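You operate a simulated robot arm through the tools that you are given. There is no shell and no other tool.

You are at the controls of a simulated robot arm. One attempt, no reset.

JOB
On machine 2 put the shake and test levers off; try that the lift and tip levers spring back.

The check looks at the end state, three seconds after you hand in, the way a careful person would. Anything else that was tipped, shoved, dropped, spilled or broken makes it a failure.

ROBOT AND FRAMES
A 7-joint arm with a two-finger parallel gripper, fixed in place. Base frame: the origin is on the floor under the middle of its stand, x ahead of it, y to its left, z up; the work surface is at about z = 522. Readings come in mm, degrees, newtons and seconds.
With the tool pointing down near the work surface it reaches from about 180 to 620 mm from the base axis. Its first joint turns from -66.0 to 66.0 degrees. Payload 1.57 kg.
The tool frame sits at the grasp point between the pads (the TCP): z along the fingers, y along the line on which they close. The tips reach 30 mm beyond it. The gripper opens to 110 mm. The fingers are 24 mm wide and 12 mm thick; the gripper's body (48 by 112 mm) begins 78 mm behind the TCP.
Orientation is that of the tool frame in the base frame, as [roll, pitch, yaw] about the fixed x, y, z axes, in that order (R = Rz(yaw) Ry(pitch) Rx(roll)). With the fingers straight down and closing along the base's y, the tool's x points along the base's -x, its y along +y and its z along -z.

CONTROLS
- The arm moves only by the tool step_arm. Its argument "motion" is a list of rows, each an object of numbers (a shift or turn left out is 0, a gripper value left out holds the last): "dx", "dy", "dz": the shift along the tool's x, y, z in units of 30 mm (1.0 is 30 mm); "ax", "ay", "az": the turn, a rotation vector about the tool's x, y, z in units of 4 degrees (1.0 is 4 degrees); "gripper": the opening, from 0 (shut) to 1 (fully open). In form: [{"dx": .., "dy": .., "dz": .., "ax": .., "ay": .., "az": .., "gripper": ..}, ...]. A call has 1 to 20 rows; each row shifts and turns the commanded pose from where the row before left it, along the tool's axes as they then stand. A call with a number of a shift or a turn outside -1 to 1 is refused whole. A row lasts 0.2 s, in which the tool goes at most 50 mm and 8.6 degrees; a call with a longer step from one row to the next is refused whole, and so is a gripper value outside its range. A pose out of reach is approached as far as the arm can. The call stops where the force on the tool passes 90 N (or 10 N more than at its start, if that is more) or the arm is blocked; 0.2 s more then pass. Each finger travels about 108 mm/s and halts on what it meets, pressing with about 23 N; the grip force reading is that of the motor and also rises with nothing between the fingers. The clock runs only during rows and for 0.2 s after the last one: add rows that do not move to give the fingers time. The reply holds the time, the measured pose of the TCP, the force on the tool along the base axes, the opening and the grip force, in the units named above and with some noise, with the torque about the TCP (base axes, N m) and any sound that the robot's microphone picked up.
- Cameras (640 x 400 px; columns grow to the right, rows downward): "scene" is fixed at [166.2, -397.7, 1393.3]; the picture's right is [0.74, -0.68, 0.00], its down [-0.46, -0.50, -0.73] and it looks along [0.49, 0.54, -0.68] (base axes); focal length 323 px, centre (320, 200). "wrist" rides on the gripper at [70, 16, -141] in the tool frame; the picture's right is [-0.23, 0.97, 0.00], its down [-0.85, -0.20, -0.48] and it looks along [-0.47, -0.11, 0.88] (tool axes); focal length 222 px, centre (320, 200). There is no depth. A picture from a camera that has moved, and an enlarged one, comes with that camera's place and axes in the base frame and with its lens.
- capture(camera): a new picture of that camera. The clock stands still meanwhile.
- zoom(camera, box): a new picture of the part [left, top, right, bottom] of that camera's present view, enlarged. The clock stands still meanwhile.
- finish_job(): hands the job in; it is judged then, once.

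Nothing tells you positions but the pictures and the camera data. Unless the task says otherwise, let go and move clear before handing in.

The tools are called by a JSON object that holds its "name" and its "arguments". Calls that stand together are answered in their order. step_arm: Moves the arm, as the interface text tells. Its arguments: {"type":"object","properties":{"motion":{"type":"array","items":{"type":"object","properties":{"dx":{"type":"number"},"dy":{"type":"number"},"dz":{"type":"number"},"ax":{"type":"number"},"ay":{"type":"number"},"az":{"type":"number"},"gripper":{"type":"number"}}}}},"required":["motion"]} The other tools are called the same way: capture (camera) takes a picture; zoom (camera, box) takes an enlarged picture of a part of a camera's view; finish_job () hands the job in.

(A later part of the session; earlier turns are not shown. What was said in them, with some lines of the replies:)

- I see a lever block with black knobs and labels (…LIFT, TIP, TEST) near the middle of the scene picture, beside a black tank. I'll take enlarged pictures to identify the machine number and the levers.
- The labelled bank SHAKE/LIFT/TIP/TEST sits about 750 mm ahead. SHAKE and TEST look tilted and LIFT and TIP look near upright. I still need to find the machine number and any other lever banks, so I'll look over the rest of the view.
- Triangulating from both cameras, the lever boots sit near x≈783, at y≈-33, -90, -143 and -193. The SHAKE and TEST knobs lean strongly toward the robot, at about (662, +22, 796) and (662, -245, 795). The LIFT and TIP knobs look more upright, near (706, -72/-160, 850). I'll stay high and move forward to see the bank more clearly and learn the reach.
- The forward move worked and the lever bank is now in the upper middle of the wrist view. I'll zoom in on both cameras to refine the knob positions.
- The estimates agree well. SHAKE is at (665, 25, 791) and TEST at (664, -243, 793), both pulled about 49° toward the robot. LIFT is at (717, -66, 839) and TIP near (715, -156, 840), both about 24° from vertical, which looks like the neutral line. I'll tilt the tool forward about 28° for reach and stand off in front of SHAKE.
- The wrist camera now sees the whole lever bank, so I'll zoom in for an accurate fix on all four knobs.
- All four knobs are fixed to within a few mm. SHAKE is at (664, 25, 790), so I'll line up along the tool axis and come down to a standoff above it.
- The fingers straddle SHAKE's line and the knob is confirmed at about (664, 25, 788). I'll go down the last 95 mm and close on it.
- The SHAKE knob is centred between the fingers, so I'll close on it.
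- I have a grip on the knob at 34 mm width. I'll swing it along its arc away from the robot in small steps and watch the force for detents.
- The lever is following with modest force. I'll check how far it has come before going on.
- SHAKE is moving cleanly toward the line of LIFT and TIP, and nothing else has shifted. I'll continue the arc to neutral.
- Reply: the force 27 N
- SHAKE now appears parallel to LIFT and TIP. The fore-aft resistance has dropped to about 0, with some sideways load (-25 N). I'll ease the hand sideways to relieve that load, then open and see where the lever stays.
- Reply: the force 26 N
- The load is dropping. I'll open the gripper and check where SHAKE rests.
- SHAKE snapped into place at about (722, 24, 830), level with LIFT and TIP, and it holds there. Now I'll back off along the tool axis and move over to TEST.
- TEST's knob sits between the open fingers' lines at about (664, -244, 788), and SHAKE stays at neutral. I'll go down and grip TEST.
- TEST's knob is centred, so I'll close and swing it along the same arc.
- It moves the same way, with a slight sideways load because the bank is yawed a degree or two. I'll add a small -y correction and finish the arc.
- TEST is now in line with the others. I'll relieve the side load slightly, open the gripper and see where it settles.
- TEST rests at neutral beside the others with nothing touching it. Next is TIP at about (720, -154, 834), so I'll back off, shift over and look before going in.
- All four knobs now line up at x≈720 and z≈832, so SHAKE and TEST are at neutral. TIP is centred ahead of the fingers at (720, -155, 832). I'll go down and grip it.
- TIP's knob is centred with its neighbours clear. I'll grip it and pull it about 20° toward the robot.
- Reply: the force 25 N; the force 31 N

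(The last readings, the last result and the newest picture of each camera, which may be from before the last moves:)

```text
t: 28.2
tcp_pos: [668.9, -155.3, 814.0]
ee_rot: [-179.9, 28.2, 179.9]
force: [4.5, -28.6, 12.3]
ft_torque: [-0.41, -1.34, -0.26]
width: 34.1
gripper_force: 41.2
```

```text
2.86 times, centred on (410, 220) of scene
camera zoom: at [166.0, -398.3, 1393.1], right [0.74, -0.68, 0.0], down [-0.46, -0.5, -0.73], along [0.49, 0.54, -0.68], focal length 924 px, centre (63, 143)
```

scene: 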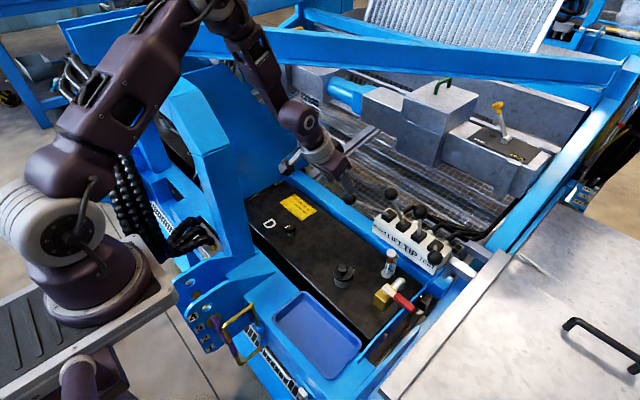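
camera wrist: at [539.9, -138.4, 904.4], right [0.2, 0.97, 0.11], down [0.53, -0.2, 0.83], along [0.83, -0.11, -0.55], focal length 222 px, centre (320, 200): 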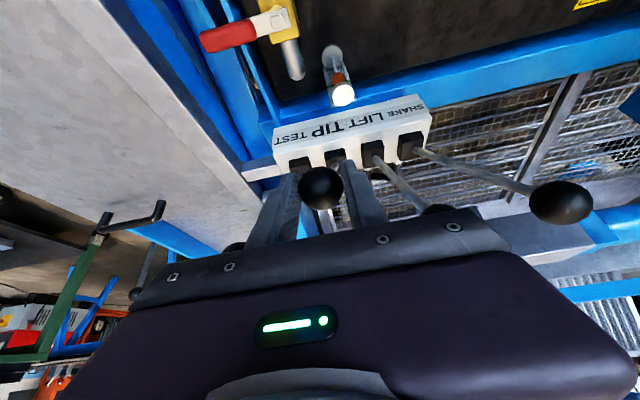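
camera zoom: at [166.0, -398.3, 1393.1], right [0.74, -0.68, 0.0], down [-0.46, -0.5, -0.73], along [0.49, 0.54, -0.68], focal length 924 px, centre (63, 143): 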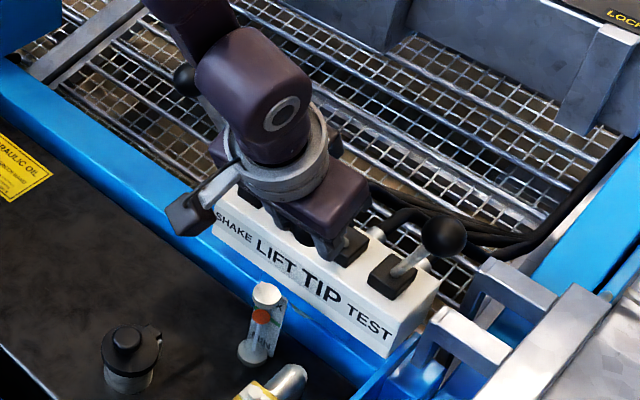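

TIP is deflected about 20° and the neighbours haven't been touched. I'll open the fingers now and watch whether it springs back.

{"name": "step_arm", "arguments": {"motion": [{"gripper": 0.5}, {}, {}, {}, {}]}}

{"name": "capture", "arguments": {"camera": "wrist"}}

{"name": "zoom", "arguments": {"camera": "scene", "box": [330, 150, 490, 290]}}

```text
t: 29.4
tcp_pos: [667.8, -153.1, 812.2]
ee_rot: [180.0, 28.0, -179.9]
force: [-0.9, 1.0, 0.3]
ft_torque: [0.01, -0.01, -0.02]
width: 55.0
gripper_force: 0.1
```

```text
taken
camera wrist: at [539.9, -136.7, 904.0], right [0.2, 0.97, 0.11], down [0.53, -0.2, 0.82], along [0.82, -0.11, -0.56], focal length 222 px, centre (320, 200)
```

wrist: 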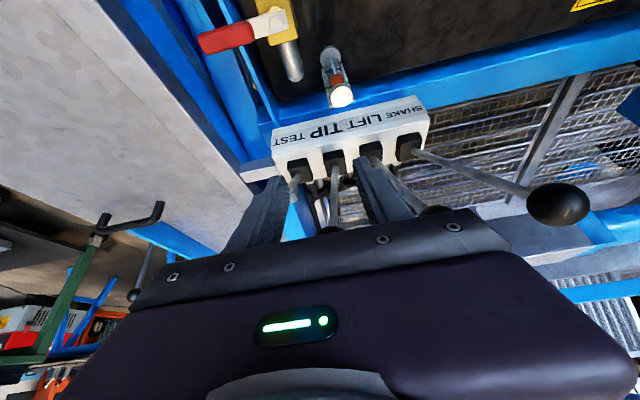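

```text
2.86 times, centred on (410, 220) of scene
camera zoom: at [166.2, -397.7, 1393.3], right [0.74, -0.68, 0.0], down [-0.46, -0.5, -0.73], along [0.49, 0.54, -0.68], focal length 924 px, centre (63, 143)
```

zoom: 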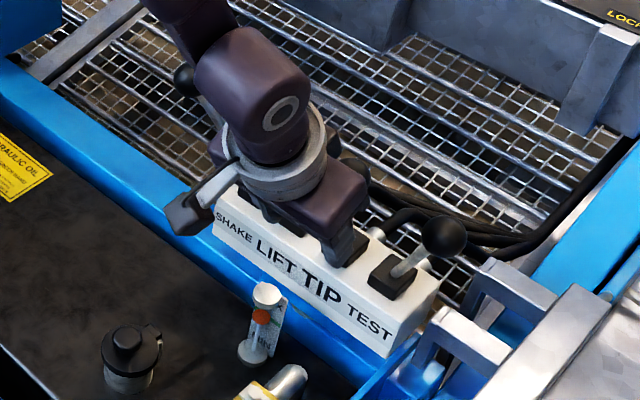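

TIP sprang forward out of the fingers on its own. I'll retreat, shift over to LIFT, and confirm from there that TIP is fully back at neutral.

{"name": "step_arm", "arguments": {"motion": [{"dz": -1}, {"dz": -1}, {"dz": -1}, {"dy": 1}, {"dy": 1}, {"dy": 0.9}, {"dx": -1}, {"dx": -0.88, "dz": -0.11}, {}, {}]}}

{"name": "capture", "arguments": {"camera": "wrist"}}

{"name": "zoom", "arguments": {"camera": "scene", "box": [330, 150, 490, 290]}}

```text
t: 31.6
tcp_pos: [675.2, -67.5, 921.6]
ee_rot: [-180.0, 27.9, -179.9]
force: [0.6, -0.7, -0.2]
ft_torque: [0.04, 0.03, 0.04]
width: 54.8
gripper_force: 0.1
```

```text
taken
camera wrist: at [547.5, -52.3, 1013.0], right [0.2, 0.97, 0.11], down [0.53, -0.2, 0.82], along [0.82, -0.11, -0.56], focal length 222 px, centre (320, 200)
```

wrist: 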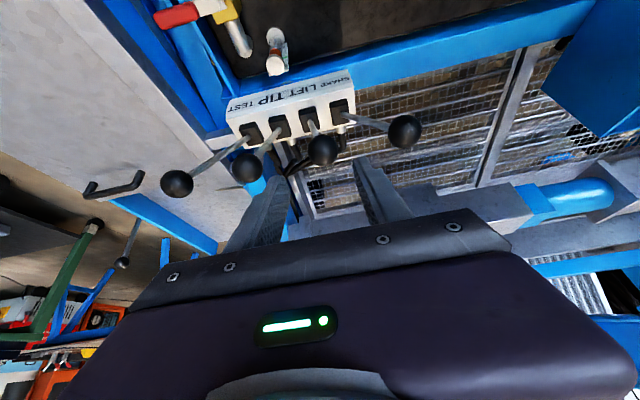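

```text
2.86 times, centred on (410, 220) of scene
camera zoom: at [166.2, -397.7, 1393.3], right [0.74, -0.68, 0.0], down [-0.46, -0.5, -0.73], along [0.49, 0.54, -0.68], focal length 924 px, centre (63, 143)
```

zoom: 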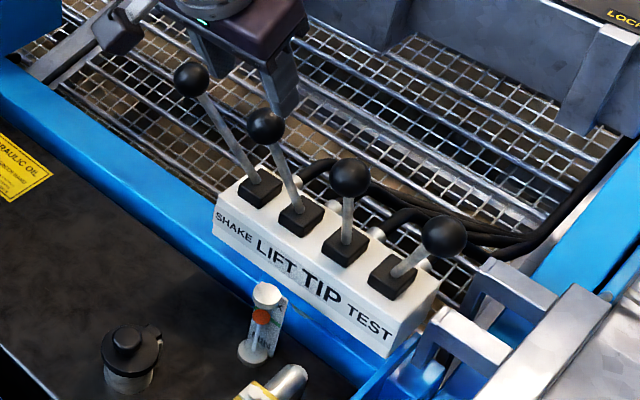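

TIP is back at its original neutral spot, so its spring return works. LIFT is centred at (720, -67, 832), and I'll do the same with it.

{"name": "step_arm", "arguments": {"motion": [{"dz": 0.8, "dx": 0.07}, {"dz": 0.8}, {"dz": 0.8}, {"dz": 0.53}, {}, {}]}}

{"name": "capture", "arguments": {"camera": "wrist"}}

```text
t: 33.0
tcp_pos: [713.7, -65.3, 840.6]
ee_rot: [-180.0, 28.0, 179.9]
force: [-0.3, 0.5, -0.1]
ft_torque: [0.02, 0.03, -0.01]
width: 54.8
gripper_force: 0.0
```

```text
taken
camera wrist: at [587.1, -49.6, 932.8], right [0.2, 0.97, 0.11], down [0.53, -0.2, 0.82], along [0.82, -0.11, -0.56], focal length 222 px, centre (320, 200)
```

wrist: 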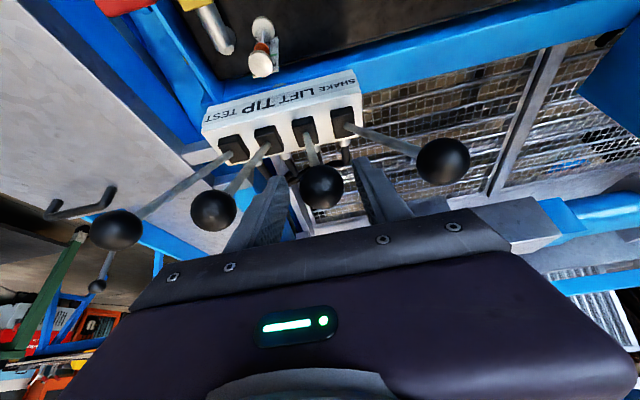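

LIFT's knob is between the fingers with its neighbours clear. I'll grip it and pull about 20° toward the robot.

{"name": "step_arm", "arguments": {"motion": [{"gripper": 0.2}, {}, {}]}}

{"name": "step_arm", "arguments": {"motion": [{"dx": 0.467, "dz": -0.01}, {"dx": 0.464, "dz": 0.029}, {}]}}

{"name": "step_arm", "arguments": {"motion": [{"dx": 0.459, "dz": 0.069}, {"dx": 0.45, "dz": 0.108}, {}]}}

{"name": "capture", "arguments": {"camera": "wrist"}}

{"name": "zoom", "arguments": {"camera": "scene", "box": [330, 150, 490, 290]}}

```text
t: 33.8
tcp_pos: [714.7, -65.3, 842.5]
ee_rot: [-180.0, 28.0, 180.0]
force: [0.1, 5.1, 0.1]
ft_torque: [0.08, -0.02, 0.02]
width: 33.8
gripper_force: 41.8
```

```text
t: 34.6
tcp_pos: [690.6, -65.4, 829.2]
ee_rot: [179.9, 28.1, 180.0]
force: [15.3, 10.9, -6.1]
ft_torque: [0.14, -1.23, 0.12]
width: 34.1
gripper_force: 41.5
```

```text
t: 35.4
tcp_pos: [666.3, -66.1, 811.3]
ee_rot: [-180.0, 28.0, -180.0]
force: [-4.3, 20.0, 20.7]
ft_torque: [0.28, -1.16, 0.26]
width: 34.0
gripper_force: 42.0
```

```text
taken
camera wrist: at [539.9, -49.2, 903.4], right [0.2, 0.97, 0.11], down [0.53, -0.2, 0.82], along [0.82, -0.11, -0.56], focal length 222 px, centre (320, 200)
```

wrist: 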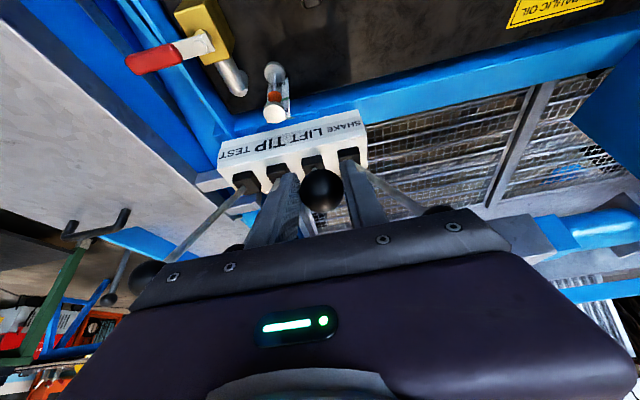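

```text
2.86 times, centred on (410, 220) of scene
camera zoom: at [165.6, -397.2, 1393.5], right [0.74, -0.68, 0.0], down [-0.46, -0.5, -0.73], along [0.49, 0.54, -0.68], focal length 924 px, centre (63, 143)
```

zoom: 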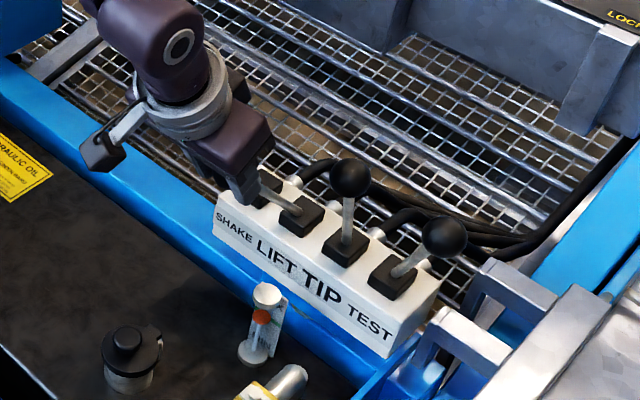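

LIFT is deflected about 20°. I'll open the fingers and watch for it to return.

{"name": "step_arm", "arguments": {"motion": [{"gripper": 0.5}, {}, {}, {}, {}]}}

{"name": "capture", "arguments": {"camera": "wrist"}}

{"name": "zoom", "arguments": {"camera": "scene", "box": [330, 150, 490, 290]}}

```text
t: 36.6
tcp_pos: [667.3, -66.4, 811.9]
ee_rot: [-180.0, 28.0, -180.0]
force: [0.7, -0.2, 0.5]
ft_torque: [0.04, 0.02, -0.01]
width: 55.1
gripper_force: 0.1
```

```text
taken
camera wrist: at [540.4, -50.1, 903.0], right [0.2, 0.97, 0.11], down [0.53, -0.2, 0.82], along [0.82, -0.11, -0.56], focal length 222 px, centre (320, 200)
```

wrist: 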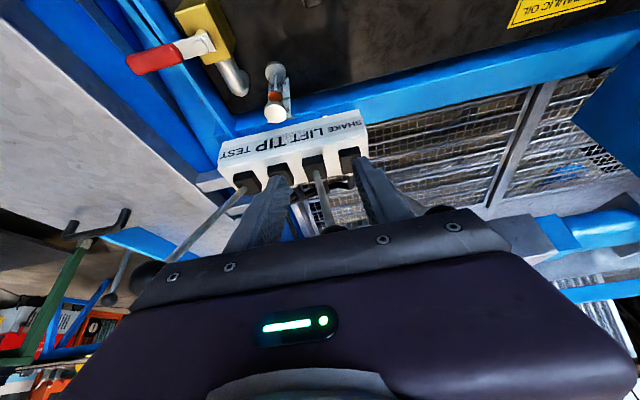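

```text
2.86 times, centred on (410, 220) of scene
camera zoom: at [166.2, -397.7, 1393.3], right [0.74, -0.68, 0.0], down [-0.46, -0.5, -0.73], along [0.49, 0.54, -0.68], focal length 924 px, centre (63, 143)
```

zoom: 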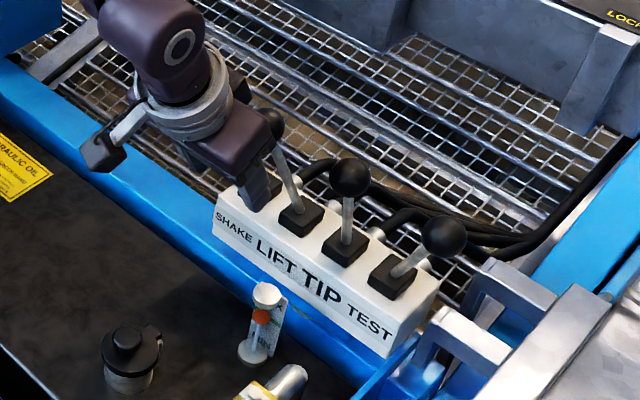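

LIFT sprang back too. Now I'll retreat along the tool axis and lift well clear, then check all four levers and the surroundings.

{"name": "step_arm", "arguments": {"motion": [{"dz": -1}, {"dz": -1}, {"dz": -1}, {"dz": -0.9, "dx": -0.48}, {"dz": -0.9, "dx": -0.48}, {"dz": -0.9, "dx": -0.48}, {"dz": -0.9, "dx": -0.48}, {"dz": -0.9, "dx": -0.48}, {"dy": 0.8}, {"dy": 0.8}, {"dy": 0.8}, {"dy": 0.8}, {}, {}]}}

{"name": "capture", "arguments": {"camera": "scene"}}

{"name": "zoom", "arguments": {"camera": "scene", "box": [330, 150, 490, 290]}}

{"name": "capture", "arguments": {"camera": "wrist"}}

{"name": "zoom", "arguments": {"camera": "wrist", "box": [120, 40, 360, 190]}}

```text
t: 39.6
tcp_pos: [621.9, 30.0, 1042.2]
ee_rot: [179.9, 28.0, -180.0]
force: [-0.2, 0.5, 0.3]
ft_torque: [0.0, -0.02, 0.0]
width: 55.1
gripper_force: 0.2
```

```text
taken
```

scene: 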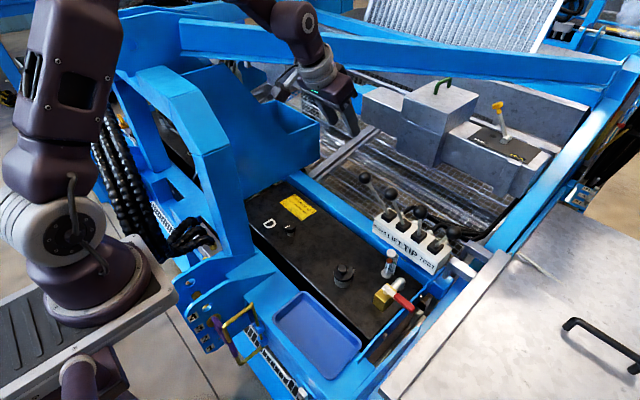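

```text
2.86 times, centred on (410, 220) of scene
camera zoom: at [166.2, -397.7, 1393.3], right [0.74, -0.68, 0.0], down [-0.46, -0.5, -0.73], along [0.49, 0.54, -0.68], focal length 924 px, centre (63, 143)
```

zoom: 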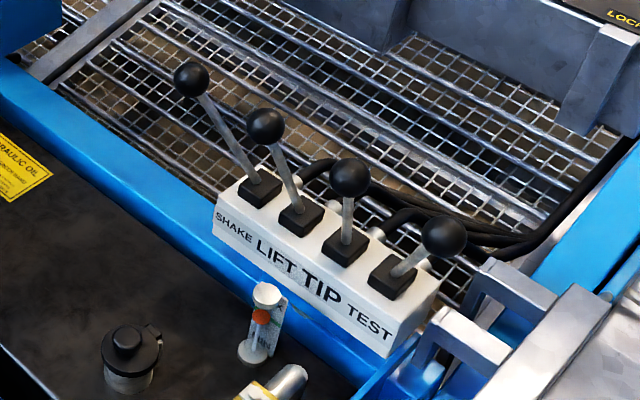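

```text
taken
camera wrist: at [494.4, 46.2, 1134.4], right [0.2, 0.97, 0.11], down [0.53, -0.2, 0.82], along [0.82, -0.11, -0.56], focal length 222 px, centre (320, 200)
```

wrist: 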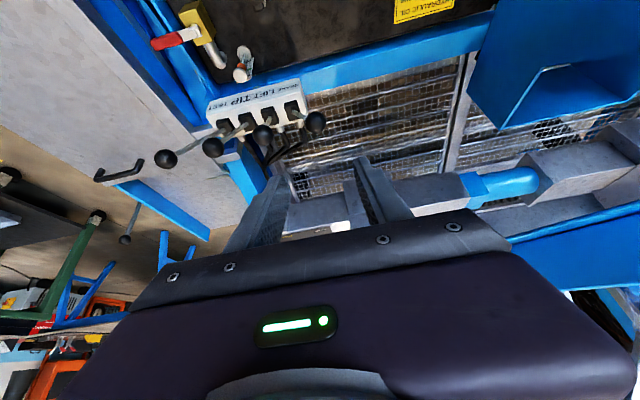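

```text
2.67 times, centred on (240, 115) of wrist
camera zoom: at [494.4, 46.2, 1134.4], right [0.2, 0.97, 0.11], down [0.53, -0.2, 0.82], along [0.82, -0.11, -0.56], focal length 592 px, centre (533, 427)
```

zoom: 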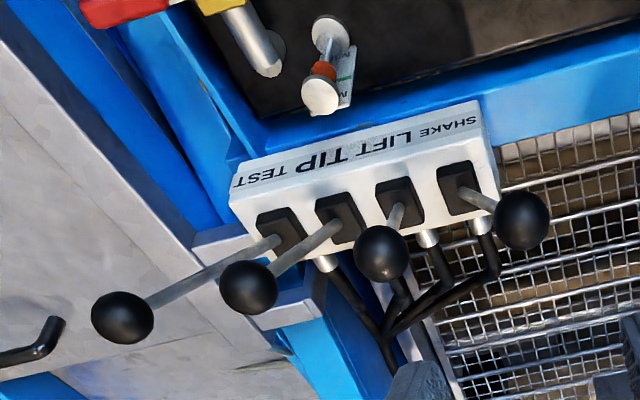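

All four knobs sit in one line at neutral. SHAKE and TEST are off, LIFT and TIP are back where they began, nothing else has changed, and the arm is clear. I'm handing in.

{"name": "finish_job", "arguments": {}}

```text
The job is handed in.
```

The shake and test levers are off, and the lift and tip levers both spring back. I've handed the job in.

- **Shake and test:** Both were pulled toward the robot. I moved each to neutral, where it stayed in line with lift and tip. Nothing on the bank marks "off", so I took neutral to be off.
- **Lift and tip:** I pulled each about 20° toward the robot and let go. Both returned on their own to where they had been. I didn't try pushing them the other way.
- **Machine number:** I saw no "2" on the machine. This was the only lever bank with those four labels that I could see, so I took it to be machine 2.

In the last pictures nothing else had moved, and the arm was clear of the levers.
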